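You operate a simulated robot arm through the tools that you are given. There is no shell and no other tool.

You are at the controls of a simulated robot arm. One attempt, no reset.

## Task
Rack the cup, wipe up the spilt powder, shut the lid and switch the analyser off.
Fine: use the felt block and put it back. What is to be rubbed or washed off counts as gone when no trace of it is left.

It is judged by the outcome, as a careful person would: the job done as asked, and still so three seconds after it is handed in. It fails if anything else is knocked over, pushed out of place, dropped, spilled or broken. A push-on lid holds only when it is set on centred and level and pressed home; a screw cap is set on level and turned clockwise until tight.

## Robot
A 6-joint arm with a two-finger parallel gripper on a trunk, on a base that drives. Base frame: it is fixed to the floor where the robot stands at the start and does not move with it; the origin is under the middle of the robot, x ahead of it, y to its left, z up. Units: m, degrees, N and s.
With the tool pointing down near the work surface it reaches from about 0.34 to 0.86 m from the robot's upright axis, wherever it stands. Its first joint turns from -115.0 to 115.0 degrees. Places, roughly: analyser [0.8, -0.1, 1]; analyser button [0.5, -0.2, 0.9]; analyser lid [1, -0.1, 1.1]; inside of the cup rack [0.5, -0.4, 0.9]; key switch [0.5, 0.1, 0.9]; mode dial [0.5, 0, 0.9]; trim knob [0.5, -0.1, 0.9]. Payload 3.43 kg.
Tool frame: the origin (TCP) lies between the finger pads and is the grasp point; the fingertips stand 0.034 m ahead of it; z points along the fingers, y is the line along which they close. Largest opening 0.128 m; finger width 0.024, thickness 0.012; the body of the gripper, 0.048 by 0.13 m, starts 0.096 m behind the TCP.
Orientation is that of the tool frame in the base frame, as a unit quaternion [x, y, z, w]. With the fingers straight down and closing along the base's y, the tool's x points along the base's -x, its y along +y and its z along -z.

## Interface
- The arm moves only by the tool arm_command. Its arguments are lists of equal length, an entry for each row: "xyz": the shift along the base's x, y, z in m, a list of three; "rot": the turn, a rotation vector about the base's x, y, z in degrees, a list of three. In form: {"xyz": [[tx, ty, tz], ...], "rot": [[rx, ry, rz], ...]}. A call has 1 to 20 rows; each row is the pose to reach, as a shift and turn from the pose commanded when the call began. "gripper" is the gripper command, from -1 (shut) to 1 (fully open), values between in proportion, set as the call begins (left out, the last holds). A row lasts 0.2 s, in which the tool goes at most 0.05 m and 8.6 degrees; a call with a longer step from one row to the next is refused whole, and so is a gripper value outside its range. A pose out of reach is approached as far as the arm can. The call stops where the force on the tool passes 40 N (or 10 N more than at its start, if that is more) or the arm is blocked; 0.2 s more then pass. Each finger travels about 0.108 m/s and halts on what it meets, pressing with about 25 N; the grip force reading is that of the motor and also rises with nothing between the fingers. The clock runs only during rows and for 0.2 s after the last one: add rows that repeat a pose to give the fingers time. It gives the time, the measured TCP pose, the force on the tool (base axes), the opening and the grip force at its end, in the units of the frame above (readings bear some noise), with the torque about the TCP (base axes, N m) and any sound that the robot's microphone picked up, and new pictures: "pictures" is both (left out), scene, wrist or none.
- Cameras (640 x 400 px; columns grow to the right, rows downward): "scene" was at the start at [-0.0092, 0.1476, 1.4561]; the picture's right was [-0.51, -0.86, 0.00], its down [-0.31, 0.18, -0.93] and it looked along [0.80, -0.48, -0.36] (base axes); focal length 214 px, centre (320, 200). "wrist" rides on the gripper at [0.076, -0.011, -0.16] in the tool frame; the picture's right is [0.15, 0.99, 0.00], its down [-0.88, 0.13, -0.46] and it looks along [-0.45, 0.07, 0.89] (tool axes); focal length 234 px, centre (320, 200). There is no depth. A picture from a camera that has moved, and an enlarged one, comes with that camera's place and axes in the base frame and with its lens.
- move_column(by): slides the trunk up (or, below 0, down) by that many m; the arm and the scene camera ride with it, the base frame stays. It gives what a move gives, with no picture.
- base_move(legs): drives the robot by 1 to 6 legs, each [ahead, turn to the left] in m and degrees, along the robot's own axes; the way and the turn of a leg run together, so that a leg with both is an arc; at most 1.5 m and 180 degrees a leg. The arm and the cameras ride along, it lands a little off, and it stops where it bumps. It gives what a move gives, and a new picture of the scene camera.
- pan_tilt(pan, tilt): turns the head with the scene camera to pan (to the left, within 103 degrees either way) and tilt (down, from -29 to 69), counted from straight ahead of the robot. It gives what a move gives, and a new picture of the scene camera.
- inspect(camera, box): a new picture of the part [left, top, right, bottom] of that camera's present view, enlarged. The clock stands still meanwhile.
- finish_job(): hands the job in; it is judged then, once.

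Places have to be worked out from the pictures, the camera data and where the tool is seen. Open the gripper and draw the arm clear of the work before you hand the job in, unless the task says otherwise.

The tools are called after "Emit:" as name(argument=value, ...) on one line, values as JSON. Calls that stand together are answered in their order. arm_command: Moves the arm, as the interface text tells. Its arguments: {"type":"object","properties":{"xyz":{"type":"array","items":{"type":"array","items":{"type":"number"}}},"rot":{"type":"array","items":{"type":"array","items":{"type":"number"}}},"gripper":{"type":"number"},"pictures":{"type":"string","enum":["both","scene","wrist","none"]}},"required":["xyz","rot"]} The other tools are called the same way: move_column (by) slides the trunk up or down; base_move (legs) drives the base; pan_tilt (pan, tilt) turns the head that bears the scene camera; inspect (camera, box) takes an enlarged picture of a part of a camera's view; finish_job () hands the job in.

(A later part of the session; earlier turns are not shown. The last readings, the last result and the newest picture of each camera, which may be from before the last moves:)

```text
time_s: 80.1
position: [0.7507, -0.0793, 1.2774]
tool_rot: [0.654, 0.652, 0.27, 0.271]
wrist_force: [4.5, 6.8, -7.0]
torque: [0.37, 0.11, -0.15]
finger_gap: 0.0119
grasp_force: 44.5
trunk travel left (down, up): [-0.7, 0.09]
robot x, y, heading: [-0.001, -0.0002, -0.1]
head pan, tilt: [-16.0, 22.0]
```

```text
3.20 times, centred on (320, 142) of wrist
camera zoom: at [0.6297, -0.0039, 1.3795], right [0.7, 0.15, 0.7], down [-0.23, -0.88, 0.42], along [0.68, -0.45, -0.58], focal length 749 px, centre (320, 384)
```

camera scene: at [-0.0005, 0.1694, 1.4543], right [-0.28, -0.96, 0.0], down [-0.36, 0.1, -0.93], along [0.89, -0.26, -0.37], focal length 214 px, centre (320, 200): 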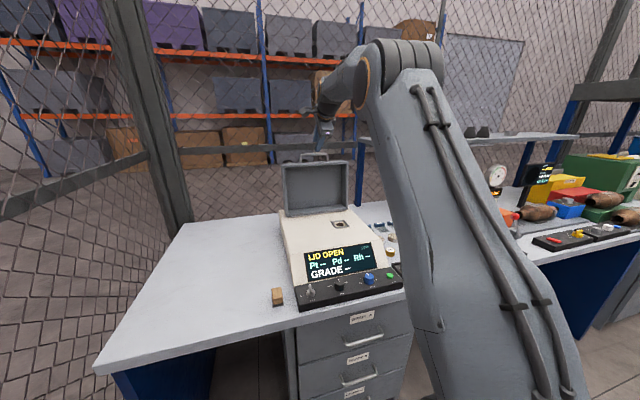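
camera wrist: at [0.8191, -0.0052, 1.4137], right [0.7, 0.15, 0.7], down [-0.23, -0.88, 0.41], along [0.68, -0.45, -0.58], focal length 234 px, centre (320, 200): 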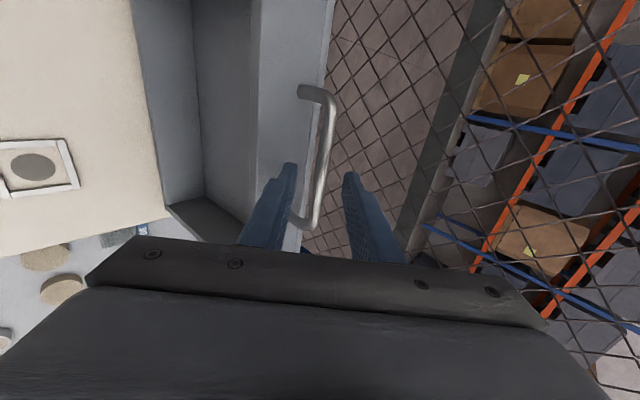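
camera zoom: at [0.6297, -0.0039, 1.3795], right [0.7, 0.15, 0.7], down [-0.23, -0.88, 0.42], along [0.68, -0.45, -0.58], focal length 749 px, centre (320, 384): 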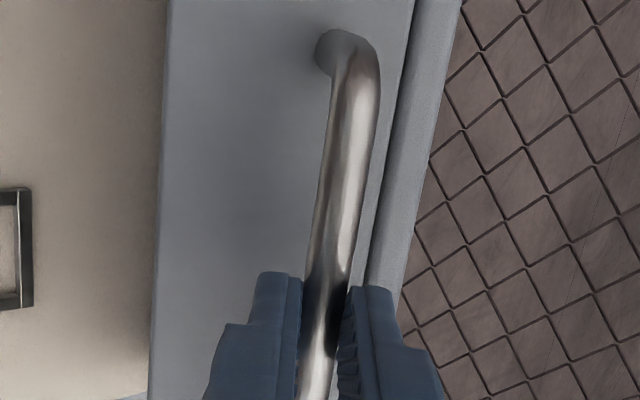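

Going well. I continue the arc to about 140°.

Emit:
arm_command(xyz=[[-0.0095, 0, -0.0048], [-0.0188, 0, -0.0099], [-0.0276, 0, -0.0152], [-0.0362, 0, -0.0208], [-0.0446, 0, -0.0267], [-0.0527, 0, -0.0328], [-0.0607, 0, -0.0393], [-0.0684, 0, -0.046], [-0.0759, 0, -0.053], [-0.0832, 0, -0.0602], [-0.0902, 0, -0.0677], [-0.0969, 0, -0.0754]], rot=[[0, 0, 0], [0, 0, 0], [0, 0, 0], [0, 0, 0], [0, 0, 0], [0, 0, 0], [0, 0, 0], [0, 0, 0], [0, 0, 0], [0, 0, 0], [0, 0, 0], [0, 0, 0]], pictures="scene")

Emit:
inspect(camera="scene", box=[265, 145, 385, 220])

Emit:
inspect(camera="wrist", box=[220, 80, 420, 205])

```text
time_s: 82.7
position: [0.6557, -0.0791, 1.201]
tool_rot: [0.654, 0.653, 0.27, 0.269]
wrist_force: [29.4, 8.0, -24.7]
torque: [0.47, -0.11, 0.4]
finger_gap: 0.0119
grasp_force: 44.7
trunk travel left (down, up): [-0.7, 0.09]
robot x, y, heading: [-0.0012, -0.0002, 0.0]
head pan, tilt: [-16.0, 22.0]
camera scene: at [0.003, 0.17, 1.4542], right [-0.28, -0.96, 0.0], down [-0.36, 0.1, -0.93], along [0.89, -0.26, -0.38], focal length 214 px, centre (320, 200)
```

scene: 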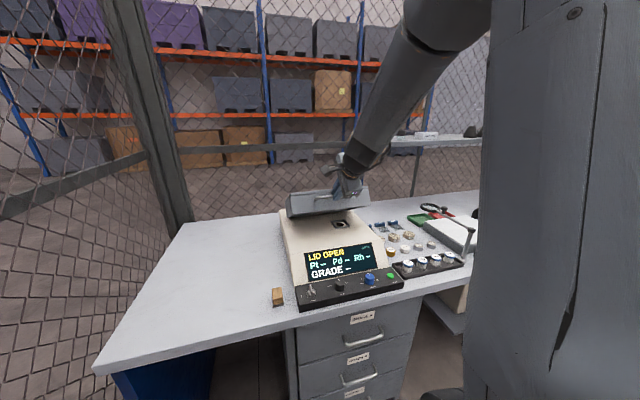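

```text
5.33 times, centred on (325, 182) of scene
camera zoom: at [0.003, 0.17, 1.4542], right [-0.28, -0.96, 0.0], down [-0.36, 0.1, -0.93], along [0.89, -0.26, -0.38], focal length 1144 px, centre (293, 293)
```

zoom: 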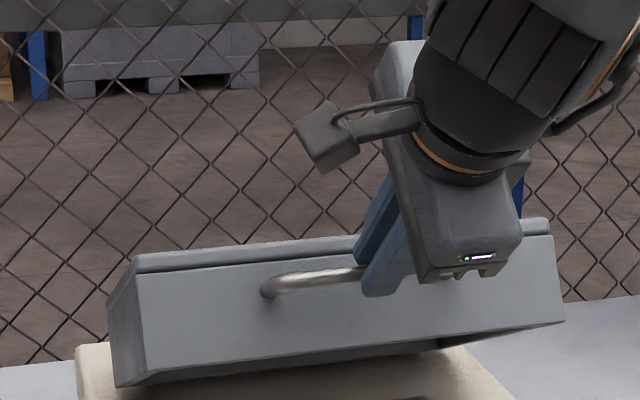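

```text
3.20 times, centred on (320, 142) of wrist
camera zoom: at [0.5351, -0.0037, 1.3043], right [0.7, 0.15, 0.7], down [-0.23, -0.88, 0.42], along [0.67, -0.45, -0.58], focal length 749 px, centre (320, 384)
```

zoom: 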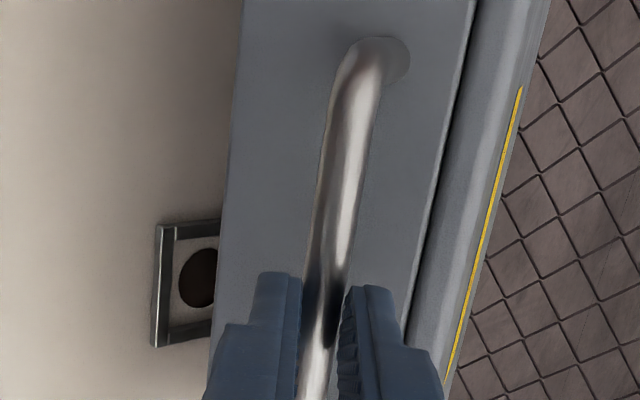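

A radial pull of about 38 N shows I'm slightly outside the true arc. I relieve it by moving 5–6 mm toward the hinge.

Emit:
arm_command(xyz=[[0.002, 0, -0.002], [0.0035, 0, -0.0035]], rot=[[0, 0, 0], [0, 0, 0]], pictures="none")

```text
time_s: 83.3
position: [0.6556, -0.078, 1.2015]
tool_rot: [0.653, 0.652, 0.271, 0.271]
wrist_force: [-5.6, 10.9, 3.8]
torque: [1.05, 0.08, 1.01]
finger_gap: 0.0116
grasp_force: 44.8
trunk travel left (down, up): [-0.7, 0.09]
robot x, y, heading: [-0.0024, -0.0002, -0.1]
head pan, tilt: [-16.0, 22.0]
```

That relieved the pull. A refit with all points gives the hinge at (0.890, z 1.011), radius 0.276. I continue to about 154° on the refined arc.

Emit:
arm_command(xyz=[[-0.0067, 0.001, -0.009], [-0.0132, 0.0015, -0.018], [-0.0184, 0.0015, -0.0261], [-0.0234, 0.0015, -0.0343], [-0.028, 0.0015, -0.0427], [-0.0324, 0.0015, -0.0513]], rot=[[0, 0, 0], [0, 0, 0], [0, 0, 0], [0, 0, 0], [0, 0, 0], [0, 0, 0]], pictures="none")

Emit:
inspect(camera="scene", box=[265, 155, 385, 230])

Emit:
inspect(camera="wrist", box=[220, 80, 420, 205])

```text
time_s: 84.7
position: [0.6244, -0.0773, 1.1453]
tool_rot: [0.654, 0.653, 0.27, 0.271]
wrist_force: [-6.9, 1.1, 2.6]
torque: [-0.26, 0.08, -0.25]
finger_gap: 0.0117
grasp_force: 45.2
trunk travel left (down, up): [-0.7, 0.09]
robot x, y, heading: [-0.0014, 0.0007, 0.1]
head pan, tilt: [-16.0, 22.0]
```

```text
5.33 times, centred on (325, 192) of scene
camera zoom: at [-0.0004, 0.1698, 1.4543], right [-0.28, -0.96, 0.0], down [-0.36, 0.1, -0.93], along [0.89, -0.26, -0.37], focal length 1144 px, centre (293, 240)
```

zoom: 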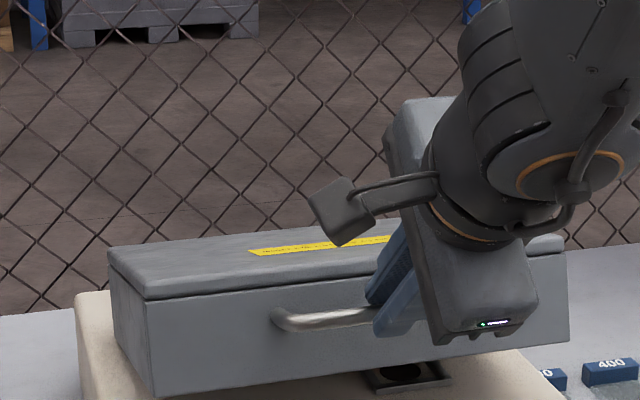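

```text
3.20 times, centred on (320, 142) of wrist
camera zoom: at [0.5033, -0.0034, 1.2498], right [0.7, 0.15, 0.7], down [-0.23, -0.88, 0.42], along [0.68, -0.45, -0.58], focal length 749 px, centre (320, 384)
```

zoom: 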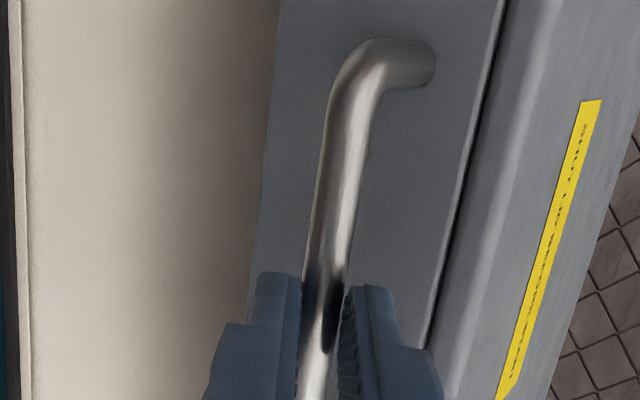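

Forces small. On to about 166°, then check clearance.

Emit:
arm_command(xyz=[[-0.0035, 0, -0.0069], [-0.007, 0, -0.0138], [-0.0103, 0, -0.0227], [-0.0136, 0, -0.0317], [-0.0163, 0, -0.0409], [-0.0189, 0, -0.0501]], rot=[[0, 0, 0], [0, 0, 0], [0, 0, 0], [0, 0, 0], [0, 0, 0], [0, 0, 0]], pictures="none")

Emit:
inspect(camera="scene", box=[265, 165, 385, 240])

Emit:
inspect(camera="wrist", box=[220, 80, 420, 205])

```text
time_s: 86.1
position: [0.6051, -0.0783, 1.0947]
tool_rot: [0.654, 0.653, 0.27, 0.27]
wrist_force: [7.3, -4.7, -3.1]
torque: [-0.47, -0.1, 0.12]
finger_gap: 0.0115
grasp_force: 45.3
trunk travel left (down, up): [-0.7, 0.09]
robot x, y, heading: [0.001, -0.0016, -0.1]
head pan, tilt: [-16.0, 22.0]
```

```text
5.33 times, centred on (325, 202) of scene
camera zoom: at [0.0006, 0.1693, 1.4543], right [-0.28, -0.96, 0.0], down [-0.36, 0.1, -0.93], along [0.89, -0.26, -0.38], focal length 1144 px, centre (293, 187)
```

zoom: 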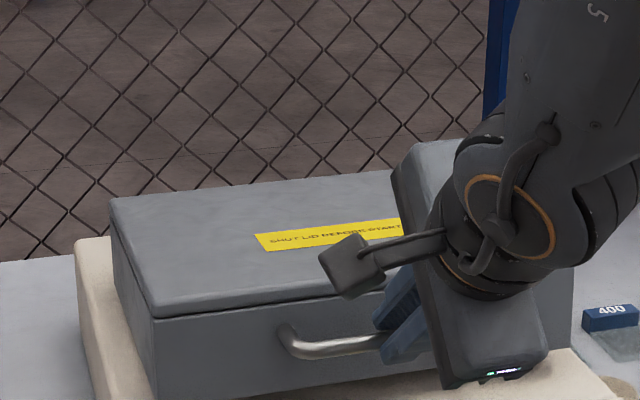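

```text
3.20 times, centred on (320, 142) of wrist
camera zoom: at [0.4847, -0.0035, 1.1997], right [0.7, 0.15, 0.7], down [-0.23, -0.88, 0.41], along [0.68, -0.45, -0.58], focal length 749 px, centre (320, 384)
```

zoom: 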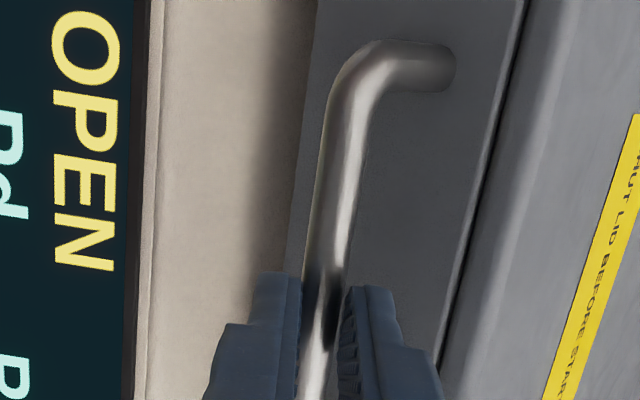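

Only a few centimetres remain. I continue slowly and watch for contact.

Emit:
arm_command(xyz=[[-0.0011, 0, -0.0045], [-0.0021, 0, -0.009], [-0.003, 0, -0.0135], [-0.0038, 0, -0.018], [-0.0045, 0, -0.0215]], rot=[[0, 0, 0], [0, 0, 0], [0, 0, 0], [0, 0, 0], [0, 0, 0]], pictures="scene")

Emit:
inspect(camera="scene", box=[265, 175, 385, 250])

Emit:
inspect(camera="wrist", box=[220, 80, 420, 205])

```text
time_s: 87.3
position: [0.5996, -0.0792, 1.074]
tool_rot: [0.655, 0.652, 0.27, 0.27]
wrist_force: [3.1, -9.0, -1.5]
torque: [-0.53, -0.04, 0.07]
finger_gap: 0.0116
grasp_force: 45.0
trunk travel left (down, up): [-0.7, 0.09]
robot x, y, heading: [0.0025, 0.001, 0.0]
head pan, tilt: [-16.0, 22.0]
camera scene: at [0.0003, 0.1691, 1.4544], right [-0.28, -0.96, 0.0], down [-0.36, 0.1, -0.93], along [0.89, -0.26, -0.37], focal length 214 px, centre (320, 200)
```

scene: 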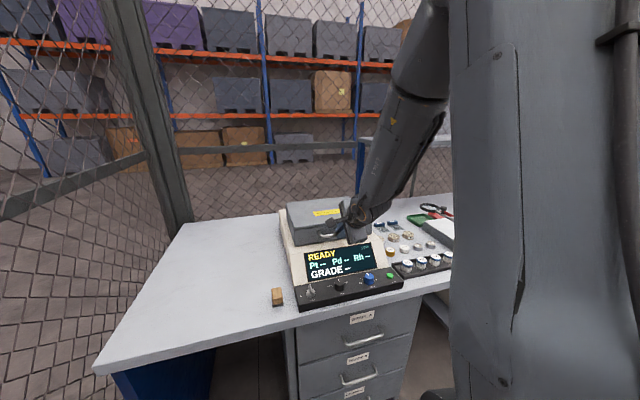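

```text
5.33 times, centred on (325, 212) of scene
camera zoom: at [0.0003, 0.1691, 1.4544], right [-0.28, -0.96, 0.0], down [-0.36, 0.1, -0.93], along [0.89, -0.26, -0.37], focal length 1144 px, centre (293, 133)
```

zoom: 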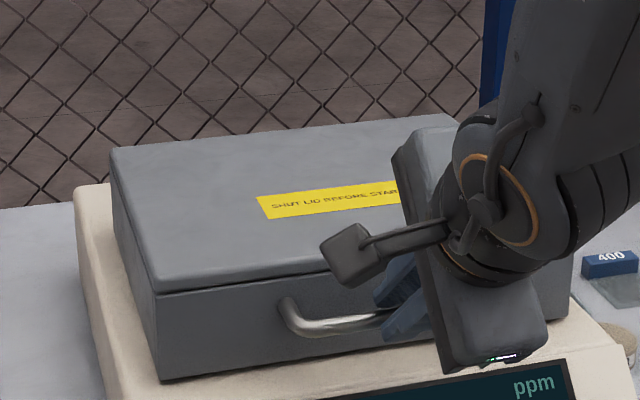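

```text
3.20 times, centred on (320, 142) of wrist
camera zoom: at [0.48, -0.0034, 1.1787], right [0.7, 0.15, 0.7], down [-0.23, -0.88, 0.41], along [0.67, -0.45, -0.58], focal length 749 px, centre (320, 384)
```

zoom: 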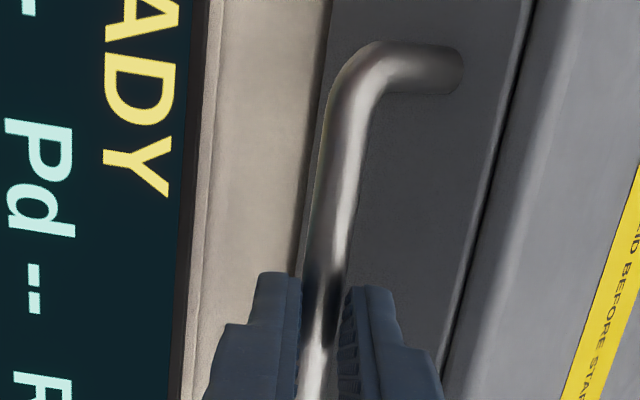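

The display now says READY, so the lid is nearly shut. I keep lowering gently until contact.

Emit:
arm_command(xyz=[[-0.0006, 0.001, -0.003], [-0.001, 0.001, -0.006], [-0.0014, 0.001, -0.009]], rot=[[0, 0, 0], [0, 0, 0], [0, 0, 0]], pictures="none")

Emit:
inspect(camera="scene", box=[265, 175, 385, 250])

```text
time_s: 88.2
position: [0.599, -0.0785, 1.0716]
tool_rot: [0.653, 0.651, 0.273, 0.275]
wrist_force: [-17.6, 0.3, 16.6]
torque: [-0.67, 0.01, -0.04]
finger_gap: 0.0114
grasp_force: 45.3
trunk travel left (down, up): [-0.7, 0.09]
robot x, y, heading: [0.0002, -0.0021, 0.3]
head pan, tilt: [-16.0, 22.0]
stopped in row 3: the force on the tool passed its limit at 42 N (the readings are from after the stop); the commanded pose is now the measured one
```

```text
5.33 times, centred on (325, 212) of scene
camera zoom: at [-0.0018, 0.1696, 1.4543], right [-0.28, -0.96, 0.0], down [-0.36, 0.1, -0.93], along [0.89, -0.26, -0.37], focal length 1144 px, centre (293, 133)
```

zoom: 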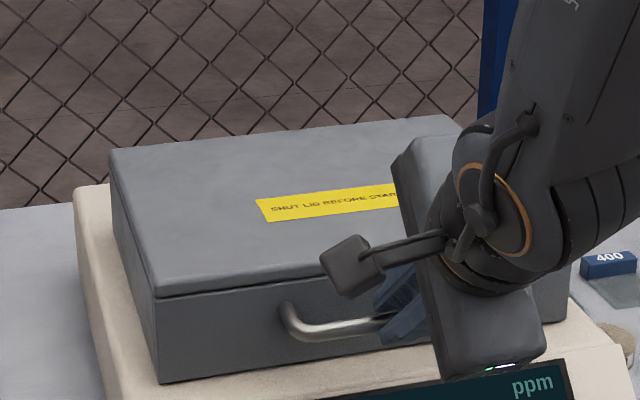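

The lid has met the deck (force stop, TCP z 1.072). I open the fingers a little and back off along the tool axis.

Emit:
arm_command(xyz=[[0, 0, 0], [0, 0, 0], [0, 0, 0]], rot=[[0, 0, 0], [0, 0, 0], [0, 0, 0]], gripper=-0.45, pictures="none")

Emit:
inspect(camera="wrist", box=[220, 80, 420, 205])

```text
time_s: 89.0
position: [0.6022, -0.0777, 1.0705]
tool_rot: [0.653, 0.652, 0.273, 0.274]
wrist_force: [0.4, -0.3, 0.1]
torque: [-0.01, -0.07, 0.01]
finger_gap: 0.0351
grasp_force: 0.1
trunk travel left (down, up): [-0.7, 0.09]
robot x, y, heading: [-0.0018, -0.0005, 0.3]
head pan, tilt: [-16.0, 22.0]
```

```text
3.20 times, centred on (320, 142) of wrist
camera zoom: at [0.4798, -0.0028, 1.1725], right [0.69, 0.14, 0.71], down [-0.24, -0.88, 0.41], along [0.68, -0.45, -0.58], focal length 749 px, centre (320, 384)
```

zoom: 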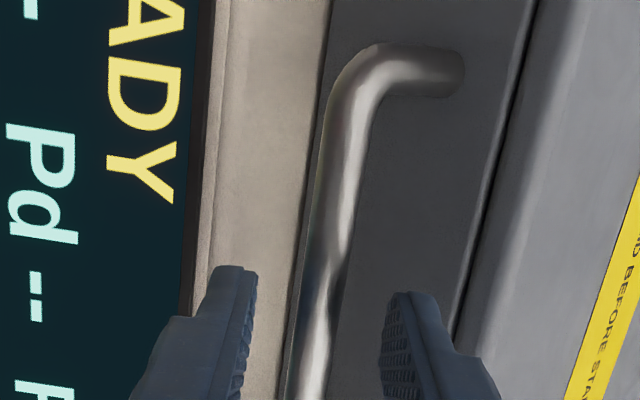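

Free of the bar. I retreat straight back along the tool axis and then look at the lid.

Emit:
arm_command(xyz=[[-0.008, 0, 0.008], [-0.02, 0, 0.02], [-0.04, 0, 0.04], [-0.06, 0, 0.065], [-0.07, 0, 0.1], [-0.08, 0, 0.14], [-0.09, 0, 0.18], [-0.09, 0, 0.22]], rot=[[0, 0, 0], [0, 0, 0], [0, 0, 0], [0, 0, 0], [0, 0, 0], [0, 0, 0], [0, 0, 0], [0, 0, 0]])

Emit:
inspect(camera="scene", box=[265, 175, 385, 250])

Emit:
inspect(camera="wrist", box=[200, 0, 440, 150])

```text
time_s: 90.8
position: [0.5126, -0.0781, 1.2892]
tool_rot: [0.653, 0.651, 0.272, 0.274]
wrist_force: [0.2, -0.5, -0.3]
torque: [-0.01, 0.05, -0.01]
finger_gap: 0.0351
grasp_force: 0.0
trunk travel left (down, up): [-0.7, 0.09]
robot x, y, heading: [-0.0005, 0.0019, -0.2]
head pan, tilt: [-16.0, 22.0]
camera scene: at [0.0002, 0.1695, 1.4543], right [-0.28, -0.96, 0.0], down [-0.36, 0.1, -0.93], along [0.89, -0.26, -0.37], focal length 214 px, centre (320, 200)
camera wrist: at [0.3904, -0.0024, 1.3922], right [0.69, 0.15, 0.7], down [-0.24, -0.88, 0.41], along [0.68, -0.45, -0.58], focal length 234 px, centre (320, 200)
```

scene: 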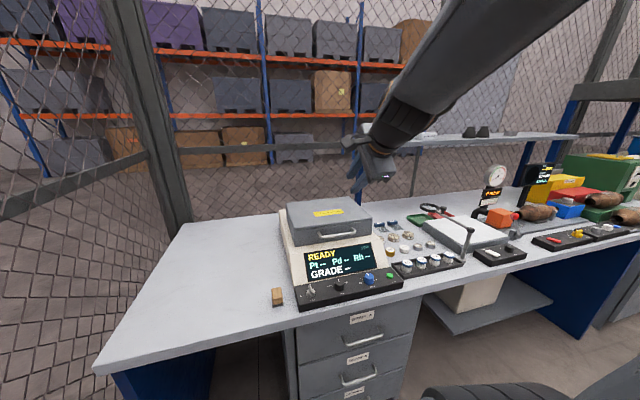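
wrist: 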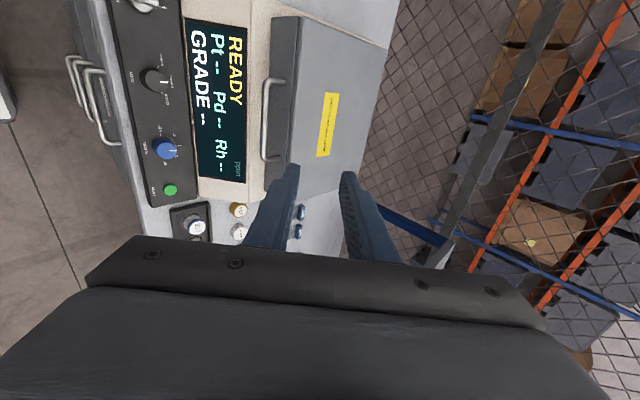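

```text
5.33 times, centred on (325, 212) of scene
camera zoom: at [0.0002, 0.1695, 1.4543], right [-0.28, -0.96, 0.0], down [-0.36, 0.1, -0.93], along [0.89, -0.26, -0.37], focal length 1144 px, centre (293, 133)
```

zoom: 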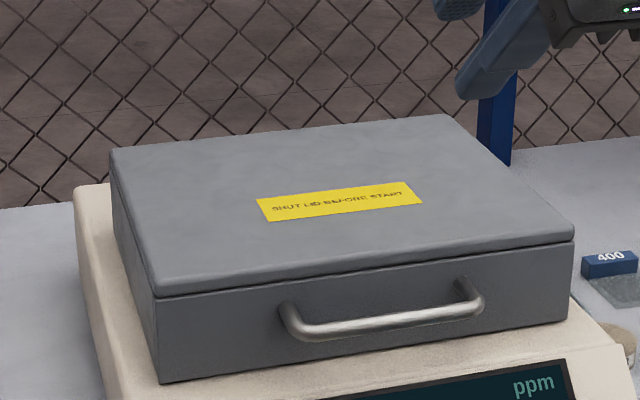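

```text
2.67 times, centred on (320, 75) of wrist
camera zoom: at [0.3904, -0.0024, 1.3922], right [0.69, 0.15, 0.7], down [-0.24, -0.88, 0.41], along [0.68, -0.45, -0.58], focal length 624 px, centre (320, 533)
```

zoom: 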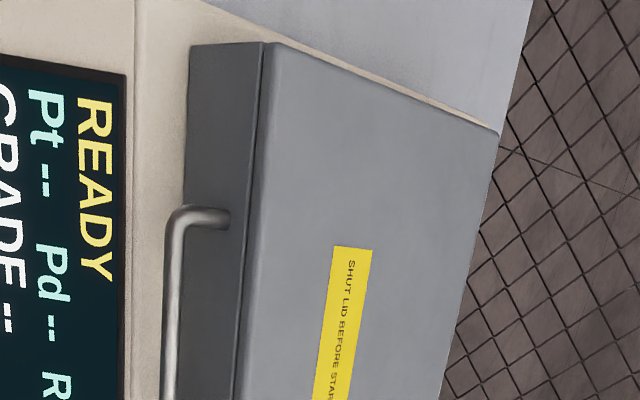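

The lid sits flush and the display reads READY. Next the key switch: I bring the tool back to pointing straight down (first the turn about its axis, then the pitch).

Emit:
arm_command(xyz=[[0, 0, 0], [0, 0, 0], [0, 0, 0], [0, 0, 0], [0, 0, 0], [0, 0, 0], [0, 0, 0], [0, 0, 0], [0, 0, 0], [0, 0, 0], [0, 0, 0], [0, 0, 0]], rot=[[-5.3, 0, 5.3], [-10.6, 0, 10.6], [-15.9, 0, 15.9], [-21.2, 0, 21.2], [-26.5, 0, 26.5], [-31.8, 0, 31.8], [-37.1, 0, 37.1], [-42.4, 0, 42.4], [-47.7, 0, 47.7], [-53.0, 0, 53.0], [-58.3, 0, 58.3], [-63.64, 0, 63.64]], pictures="none")

Emit:
arm_command(xyz=[[0, 0.02, 0], [0, 0.04, 0], [0, 0.06, 0], [-0.005, 0.08, -0.01], [-0.01, 0.1, -0.02], [-0.012, 0.12, -0.03], [-0.012, 0.134, -0.04]], rot=[[0, 7.5, 0], [0, 15, 0], [0, 22.5, 0], [0, 30, 0], [0, 37.5, 0], [0, 45, 0], [0, 45, 0]])

Emit:
inspect(camera="wrist", box=[240, 90, 400, 190])

```text
time_s: 93.4
position: [0.5114, -0.0786, 1.2908]
tool_rot: [-0.002, 0.924, 0.003, 0.383]
wrist_force: [0.0, 0.3, -0.2]
torque: [-0.02, 0.03, 0.04]
finger_gap: 0.0352
grasp_force: 0.1
trunk travel left (down, up): [-0.7, 0.09]
robot x, y, heading: [-0.0009, -0.0016, -0.1]
head pan, tilt: [-16.0, 22.0]
```

```text
time_s: 95.0
position: [0.4998, 0.0551, 1.2502]
tool_rot: [0.001, 1.0, 0.004, 0.0]
wrist_force: [0.1, -1.1, -0.5]
torque: [0.02, -0.01, 0.02]
finger_gap: 0.0352
grasp_force: 0.0
trunk travel left (down, up): [-0.7, 0.09]
robot x, y, heading: [0.0033, 0.0021, 0.0]
head pan, tilt: [-16.0, 22.0]
camera scene: at [0.0, 0.1694, 1.4543], right [-0.28, -0.96, 0.0], down [-0.36, 0.1, -0.93], along [0.89, -0.26, -0.37], focal length 214 px, centre (320, 200)
camera wrist: at [0.4231, 0.0424, 1.4085], right [-0.14, 0.99, 0.01], down [0.88, 0.13, 0.46], along [0.45, 0.07, -0.89], focal length 234 px, centre (320, 200)
```

scene: 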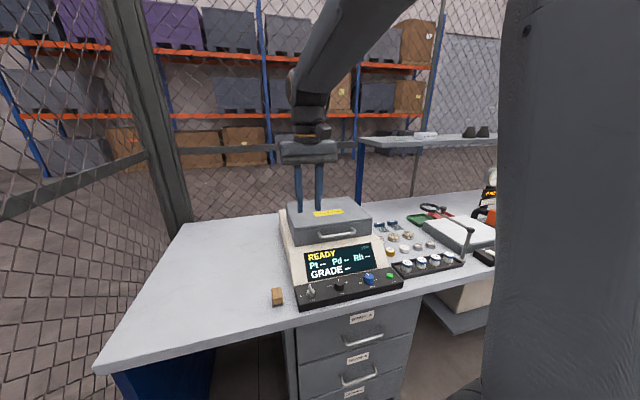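
wrist: 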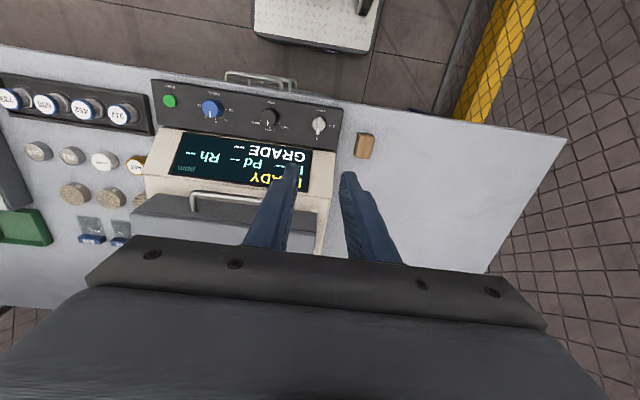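

```text
4.00 times, centred on (320, 140) of wrist
camera zoom: at [0.4231, 0.0424, 1.4085], right [-0.14, 0.99, 0.01], down [0.88, 0.13, 0.46], along [0.45, 0.07, -0.89], focal length 937 px, centre (320, 440)
```

zoom: 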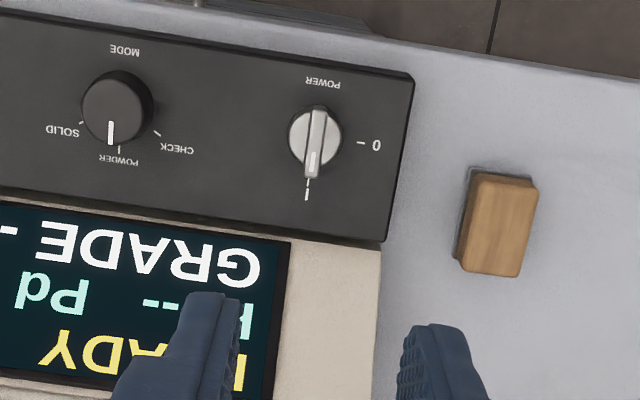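

The key's hub is at about (0.503,0.053), panel near z 0.92, blade pointing +x ("I"). I descend above it for a close look.

Emit:
arm_command(xyz=[[0.001, -0.001, -0.04], [0.002, -0.002, -0.08], [0.003, -0.002, -0.12], [0.003, -0.002, -0.16], [0.003, -0.002, -0.2], [0.003, -0.002, -0.215]], rot=[[0, 0, 0], [0, 0, 0], [0, 0, 0], [0, 0, 0], [0, 0, 0], [0, 0, 0]])

Emit:
inspect(camera="wrist", box=[220, 80, 420, 205])

Emit:
inspect(camera="scene", box=[270, 235, 370, 305])

```text
time_s: 96.4
position: [0.5034, 0.0541, 1.0354]
tool_rot: [0.0, 1.0, 0.004, 0.001]
wrist_force: [-0.6, 0.0, -0.5]
torque: [-0.01, -0.02, 0.0]
finger_gap: 0.0353
grasp_force: 0.1
trunk travel left (down, up): [-0.7, 0.09]
robot x, y, heading: [-0.0031, -0.0026, -0.0]
head pan, tilt: [-16.0, 22.0]
camera scene: at [-0.0002, 0.1695, 1.4543], right [-0.28, -0.96, 0.0], down [-0.36, 0.1, -0.93], along [0.89, -0.26, -0.37], focal length 214 px, centre (320, 200)
camera wrist: at [0.4265, 0.0405, 1.1929], right [-0.14, 0.99, 0.01], down [0.88, 0.12, 0.46], along [0.45, 0.07, -0.89], focal length 234 px, centre (320, 200)
```

scene: 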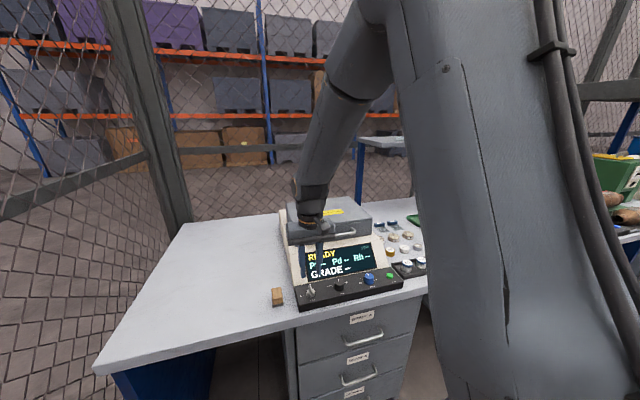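
wrist: 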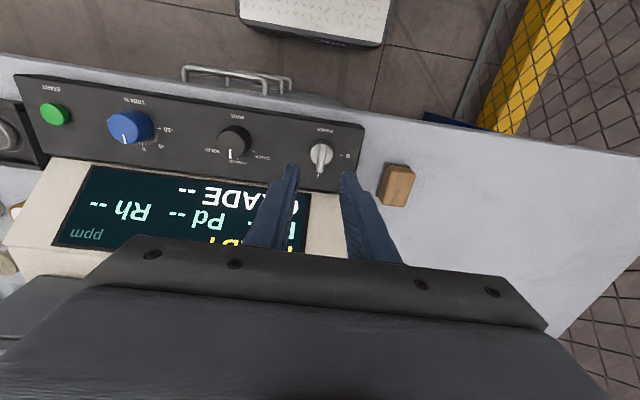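

```text
3.20 times, centred on (320, 142) of wrist
camera zoom: at [0.4265, 0.0405, 1.1929], right [-0.14, 0.99, 0.01], down [0.88, 0.12, 0.46], along [0.45, 0.07, -0.89], focal length 749 px, centre (320, 384)
```

zoom: 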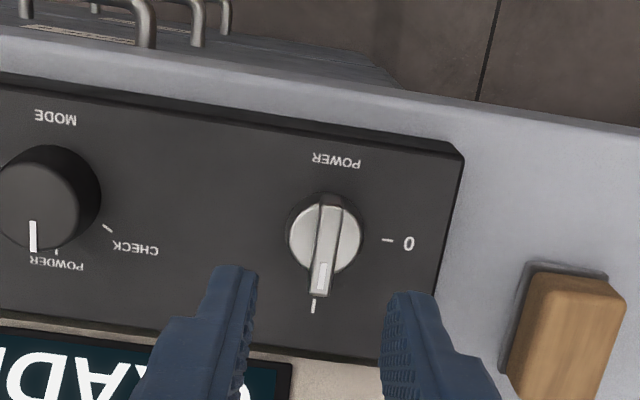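

```text
5.71 times, centred on (320, 270) of scene
camera zoom: at [-0.0002, 0.1695, 1.4543], right [-0.28, -0.96, 0.0], down [-0.36, 0.1, -0.93], along [0.89, -0.26, -0.37], focal length 1226 px, centre (320, -200)
```

zoom: 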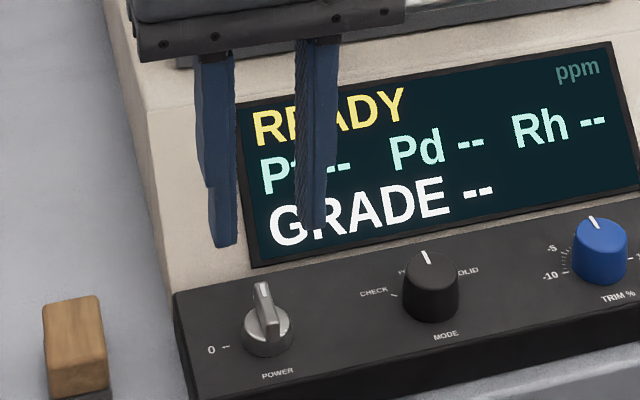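

Hub axis is at about (0.502,0.0545), blade top about z 0.95. I lower to TCP z 0.970 so the fingers straddle the blade, and check.

Emit:
arm_command(xyz=[[-0.001, 0, -0.025], [-0.0015, 0, -0.045], [-0.0015, 0, -0.058], [-0.0015, 0, -0.065]], rot=[[0, 0, 0], [0, 0, 0], [0, 0, 0], [0, 0, 0]], pictures="none")

Emit:
inspect(camera="wrist", box=[240, 110, 400, 210])

Emit:
inspect(camera="scene", box=[280, 255, 360, 305])

```text
time_s: 97.4
position: [0.5016, 0.0532, 0.9701]
tool_rot: [0.001, 1.0, 0.004, 0.001]
wrist_force: [0.5, 0.0, -0.4]
torque: [-0.02, -0.01, 0.0]
finger_gap: 0.0352
grasp_force: 0.1
trunk travel left (down, up): [-0.7, 0.09]
robot x, y, heading: [-0.0012, 0.0002, -0.2]
head pan, tilt: [-16.0, 22.0]
```

```text
4.00 times, centred on (320, 160) of wrist
camera zoom: at [0.4251, 0.0405, 1.1277], right [-0.14, 0.99, 0.01], down [0.88, 0.13, 0.46], along [0.45, 0.07, -0.89], focal length 937 px, centre (320, 360)
```

zoom: 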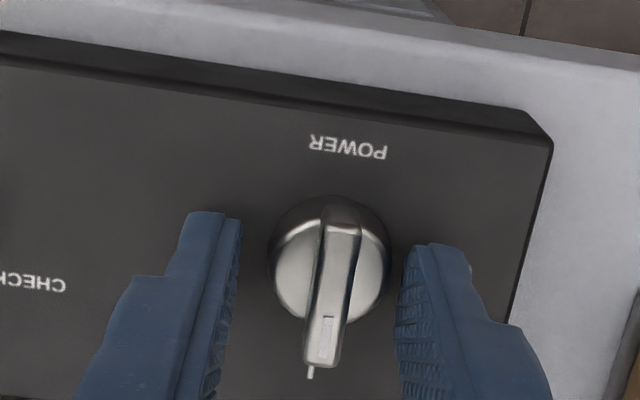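

```text
8.00 times, centred on (320, 280) of scene
camera zoom: at [-0.0001, 0.1696, 1.4543], right [-0.28, -0.96, 0.0], down [-0.36, 0.1, -0.93], along [0.89, -0.26, -0.37], focal length 1716 px, centre (320, -440)
```

zoom: 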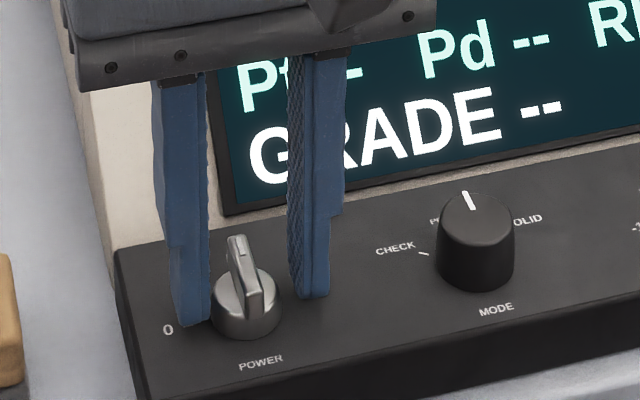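

The tips look about level with the knob's disc; I rise 4 mm so they take the blade only, then close.

Emit:
arm_command(xyz=[[0, 0.0005, 0.004], [0, 0.0005, 0.004]], rot=[[0, 0, 0], [0, 0, 0]], pictures="none")

Emit:
arm_command(xyz=[[0, 0, 0], [0, 0, 0], [0, 0, 0]], rot=[[0, 0, 0], [0, 0, 0], [0, 0, 0]], gripper=-1, pictures="none")

Emit:
inspect(camera="wrist", box=[240, 110, 400, 210])

Emit:
inspect(camera="scene", box=[280, 255, 360, 305])

```text
time_s: 98.0
position: [0.5018, 0.0536, 0.9741]
tool_rot: [0.002, 1.0, 0.005, 0.001]
wrist_force: [-1.1, -0.3, 0.2]
torque: [0.0, -0.02, -0.02]
finger_gap: 0.0353
grasp_force: 0.0
trunk travel left (down, up): [-0.7, 0.09]
robot x, y, heading: [-0.0028, 0.0007, -0.4]
head pan, tilt: [-16.0, 22.0]
```

```text
time_s: 98.8
position: [0.5024, 0.0555, 0.9741]
tool_rot: [0.001, 1.0, 0.004, 0.001]
wrist_force: [-0.2, 21.9, 1.4]
torque: [0.9, 0.17, -0.02]
finger_gap: 0.025
grasp_force: 44.9
trunk travel left (down, up): [-0.7, 0.09]
robot x, y, heading: [0.0011, 0.0013, -0.2]
head pan, tilt: [-16.0, 22.0]
```

```text
4.00 times, centred on (320, 160) of wrist
camera zoom: at [0.4251, 0.0423, 1.1321], right [-0.14, 0.99, 0.01], down [0.88, 0.13, 0.46], along [0.45, 0.07, -0.89], focal length 937 px, centre (320, 360)
```

zoom: 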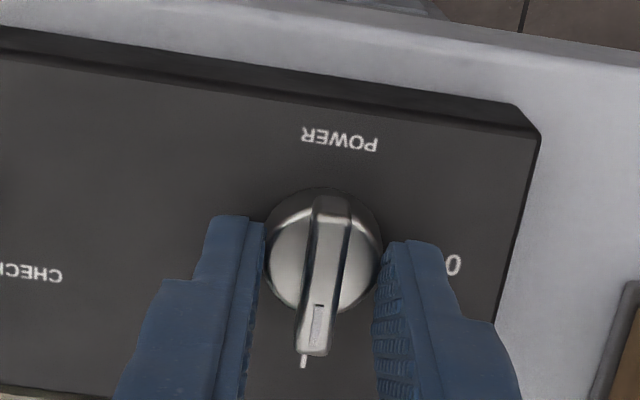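

```text
8.00 times, centred on (320, 280) of scene
camera zoom: at [-0.0003, 0.1708, 1.4542], right [-0.28, -0.96, 0.0], down [-0.36, 0.1, -0.93], along [0.89, -0.26, -0.37], focal length 1716 px, centre (320, -440)
```

zoom: 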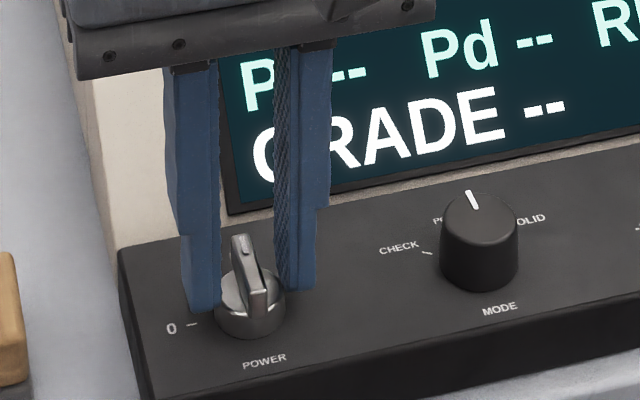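

Gap 0.025 means the fingers met the knob's round disc, so its top is higher than thought. I open, rise 9 mm, centre on y 0.0555, and close again on the blade.

Emit:
arm_command(xyz=[[0, 0, 0], [0, 0, 0], [0, 0.001, 0.004], [0, 0.001, 0.009]], rot=[[0, 0, 0], [0, 0, 0], [0, 0, 0], [0, 0, 0]], gripper=-0.45, pictures="none")

Emit:
arm_command(xyz=[[0, 0, 0], [0, 0, 0], [0, 0, 0]], rot=[[0, 0, 0], [0, 0, 0], [0, 0, 0]], gripper=-1, pictures="none")

Emit:
inspect(camera="wrist", box=[240, 110, 400, 210])

Emit:
inspect(camera="scene", box=[280, 255, 360, 305])

```text
time_s: 99.8
position: [0.5016, 0.0558, 0.9828]
tool_rot: [0.0, 1.0, 0.005, 0.001]
wrist_force: [-0.2, -0.7, -0.3]
torque: [0.03, -0.01, -0.01]
finger_gap: 0.0351
grasp_force: 0.0
trunk travel left (down, up): [-0.7, 0.09]
robot x, y, heading: [0.0017, -0.0029, -0.0]
head pan, tilt: [-16.0, 22.0]
```

```text
time_s: 100.6
position: [0.5008, 0.0556, 0.9838]
tool_rot: [0.0, 1.0, 0.005, 0.002]
wrist_force: [0.1, 4.1, 0.5]
torque: [0.0, 0.52, -0.02]
finger_gap: 0.0079
grasp_force: 42.3
trunk travel left (down, up): [-0.7, 0.09]
robot x, y, heading: [-0.0033, -0.0015, -0.1]
head pan, tilt: [-16.0, 22.0]
```

```text
4.00 times, centred on (320, 160) of wrist
camera zoom: at [0.425, 0.0424, 1.141], right [-0.15, 0.99, 0.01], down [0.88, 0.13, 0.46], along [0.45, 0.07, -0.89], focal length 937 px, centre (320, 360)
```

zoom: 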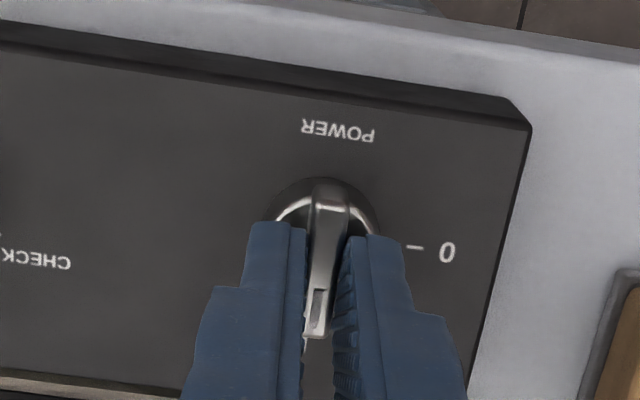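

```text
8.00 times, centred on (320, 280) of scene
camera zoom: at [-0.0001, 0.1699, 1.4543], right [-0.28, -0.96, 0.0], down [-0.36, 0.1, -0.93], along [0.89, -0.26, -0.37], focal length 1716 px, centre (320, -440)
```

zoom: 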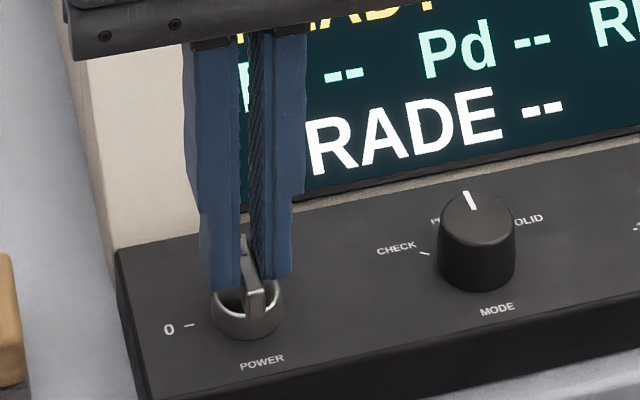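

The blade is held (gap 0.008) with the TCP on the knob's axis. I turn it counterclockwise (seen from above) toward "0", first 30°, to check.

Emit:
arm_command(xyz=[[0, 0, 0], [0, 0, 0], [0, 0, 0], [0, 0, 0], [0, 0, 0]], rot=[[0, 0, 6], [0, 0, 12], [0, 0, 18], [0, 0, 24], [0, 0, 30]])

Emit:
inspect(camera="scene", box=[280, 240, 376, 300])

Emit:
inspect(camera="wrist", box=[240, 110, 400, 210])

```text
time_s: 101.8
position: [0.5006, 0.0559, 0.9825]
tool_rot: [-0.259, 0.966, 0.005, 0.0]
wrist_force: [1.6, 13.9, -0.4]
torque: [0.48, -0.31, 0.02]
finger_gap: 0.0078
grasp_force: 41.9
trunk travel left (down, up): [-0.7, 0.09]
robot x, y, heading: [0.0001, -0.0001, 0.1]
head pan, tilt: [-16.0, 22.0]
camera scene: at [0.0, 0.1705, 1.4542], right [-0.28, -0.96, 0.0], down [-0.36, 0.1, -0.93], along [0.89, -0.26, -0.37], focal length 214 px, centre (320, 200)
camera wrist: at [0.4413, 0.0067, 1.141], right [-0.62, 0.78, 0.01], down [0.7, 0.55, 0.46], along [0.36, 0.29, -0.89], focal length 234 px, centre (320, 200)
```

scene: 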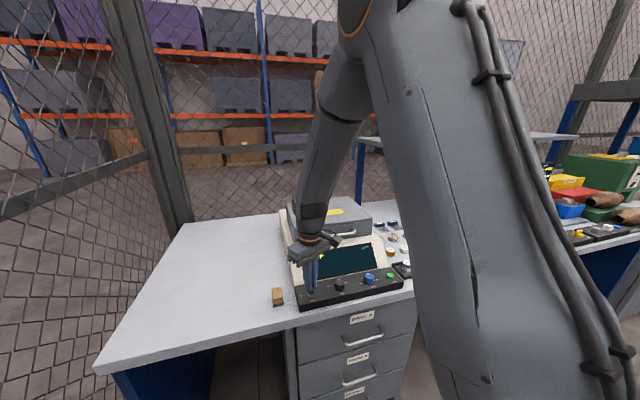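
wrist: 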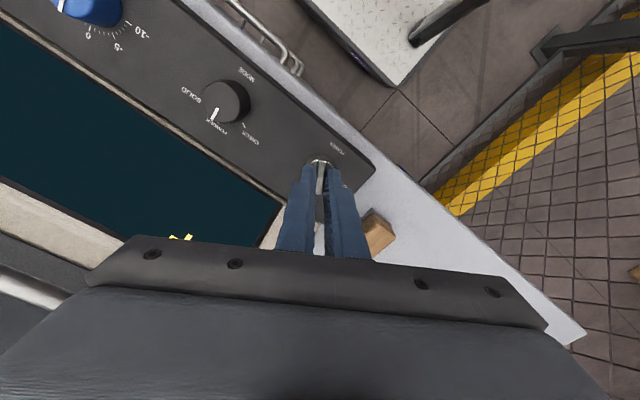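

```text
6.67 times, centred on (328, 270) of scene
camera zoom: at [0.0, 0.1705, 1.4542], right [-0.28, -0.96, 0.0], down [-0.36, 0.1, -0.93], along [0.89, -0.26, -0.37], focal length 1430 px, centre (267, -267)
```

zoom: 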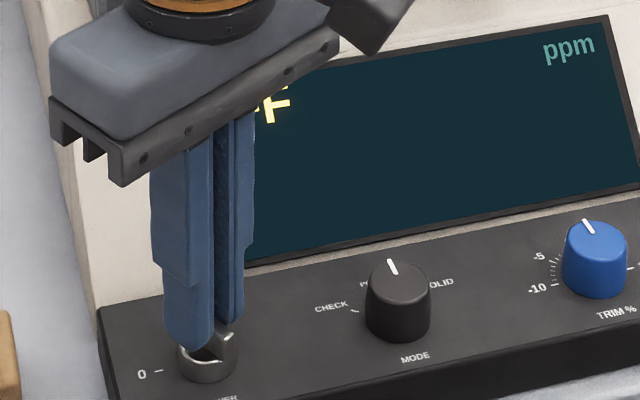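

```text
4.00 times, centred on (320, 160) of wrist
camera zoom: at [0.4413, 0.0067, 1.141], right [-0.62, 0.78, 0.01], down [0.7, 0.55, 0.46], along [0.36, 0.29, -0.89], focal length 937 px, centre (320, 360)
```

zoom: 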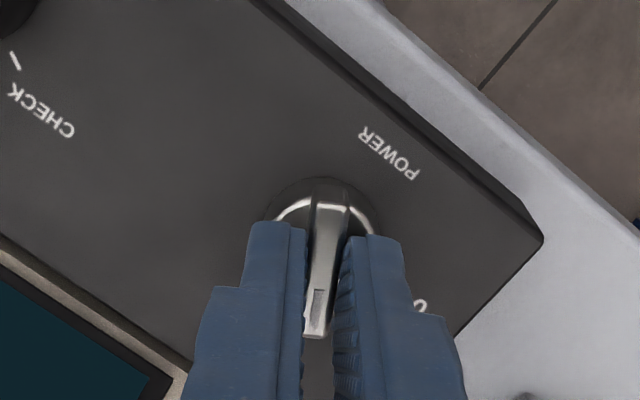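

The key turns with the tool and the display has changed. I turn it the remaining 60° to "0".

Emit:
arm_command(xyz=[[0, 0, 0], [0, 0, 0], [0, 0, 0], [0, 0, 0], [0, 0, 0], [0, 0, 0], [0, 0, 0], [0, 0, 0], [0, 0, 0], [0, 0, 0]], rot=[[0, 0, 6], [0, 0, 12], [0, 0, 18], [0, 0, 24], [0, 0, 30], [0, 0, 36], [0, 0, 42], [0, 0, 48], [0, 0, 54], [0, 0, 60]])

Emit:
inspect(camera="scene", box=[280, 240, 376, 300])

Emit:
inspect(camera="wrist", box=[240, 110, 400, 210])

```text
time_s: 104.0
position: [0.4998, 0.0579, 0.9819]
tool_rot: [0.708, -0.706, -0.004, 0.004]
wrist_force: [-9.5, 33.9, 1.3]
torque: [1.28, 0.16, -0.12]
finger_gap: 0.008
grasp_force: 41.7
trunk travel left (down, up): [-0.7, 0.09]
robot x, y, heading: [0.0004, -0.0, 0.1]
head pan, tilt: [-16.0, 22.0]
camera scene: at [-0.0007, 0.1718, 1.4541], right [-0.28, -0.96, 0.0], down [-0.36, 0.1, -0.93], along [0.89, -0.26, -0.37], focal length 214 px, centre (320, 200)
camera wrist: at [0.5126, -0.0192, 1.1411], right [-0.99, -0.15, 0.01], down [-0.13, 0.88, 0.46], along [-0.08, 0.45, -0.89], focal length 234 px, centre (320, 200)
```

scene: 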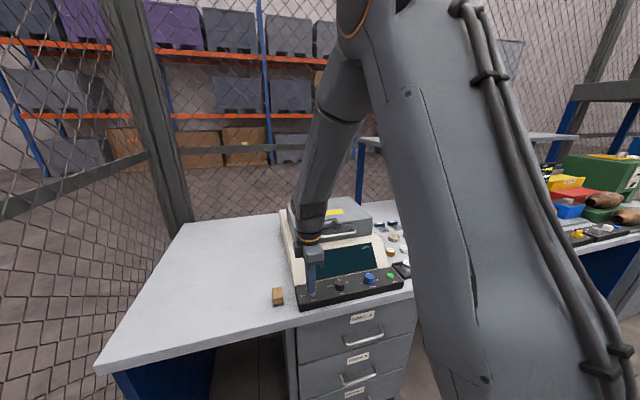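
wrist: 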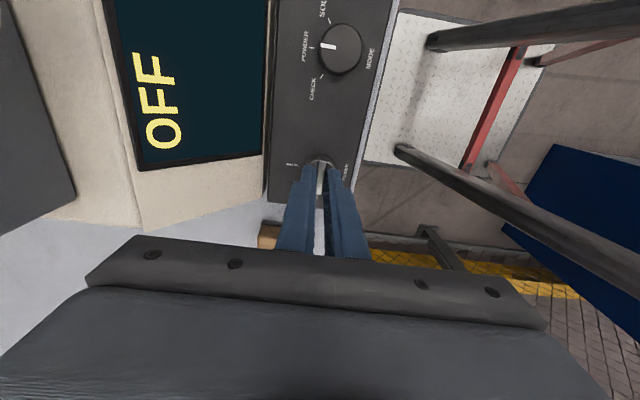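

```text
6.67 times, centred on (328, 270) of scene
camera zoom: at [-0.0007, 0.1718, 1.4541], right [-0.28, -0.96, 0.0], down [-0.36, 0.1, -0.93], along [0.89, -0.26, -0.37], focal length 1430 px, centre (267, -267)
```

zoom: 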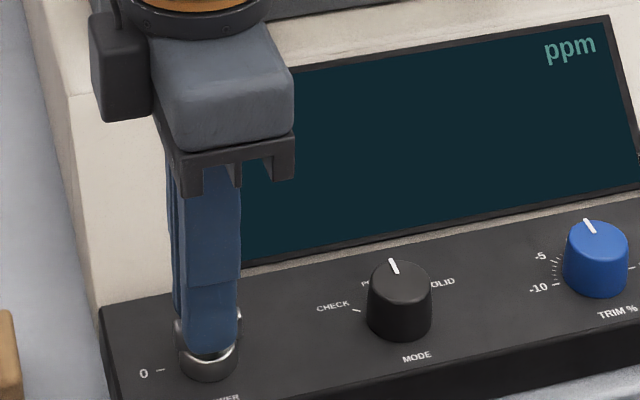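

```text
4.00 times, centred on (320, 160) of wrist
camera zoom: at [0.5126, -0.0192, 1.1411], right [-0.99, -0.15, 0.01], down [-0.13, 0.88, 0.46], along [-0.08, 0.45, -0.89], focal length 937 px, centre (320, 360)
```

zoom: 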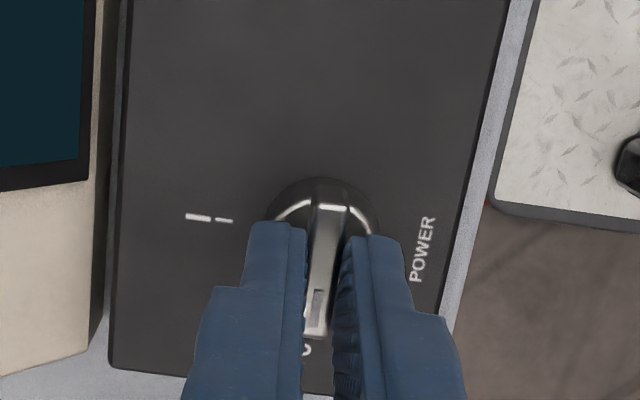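

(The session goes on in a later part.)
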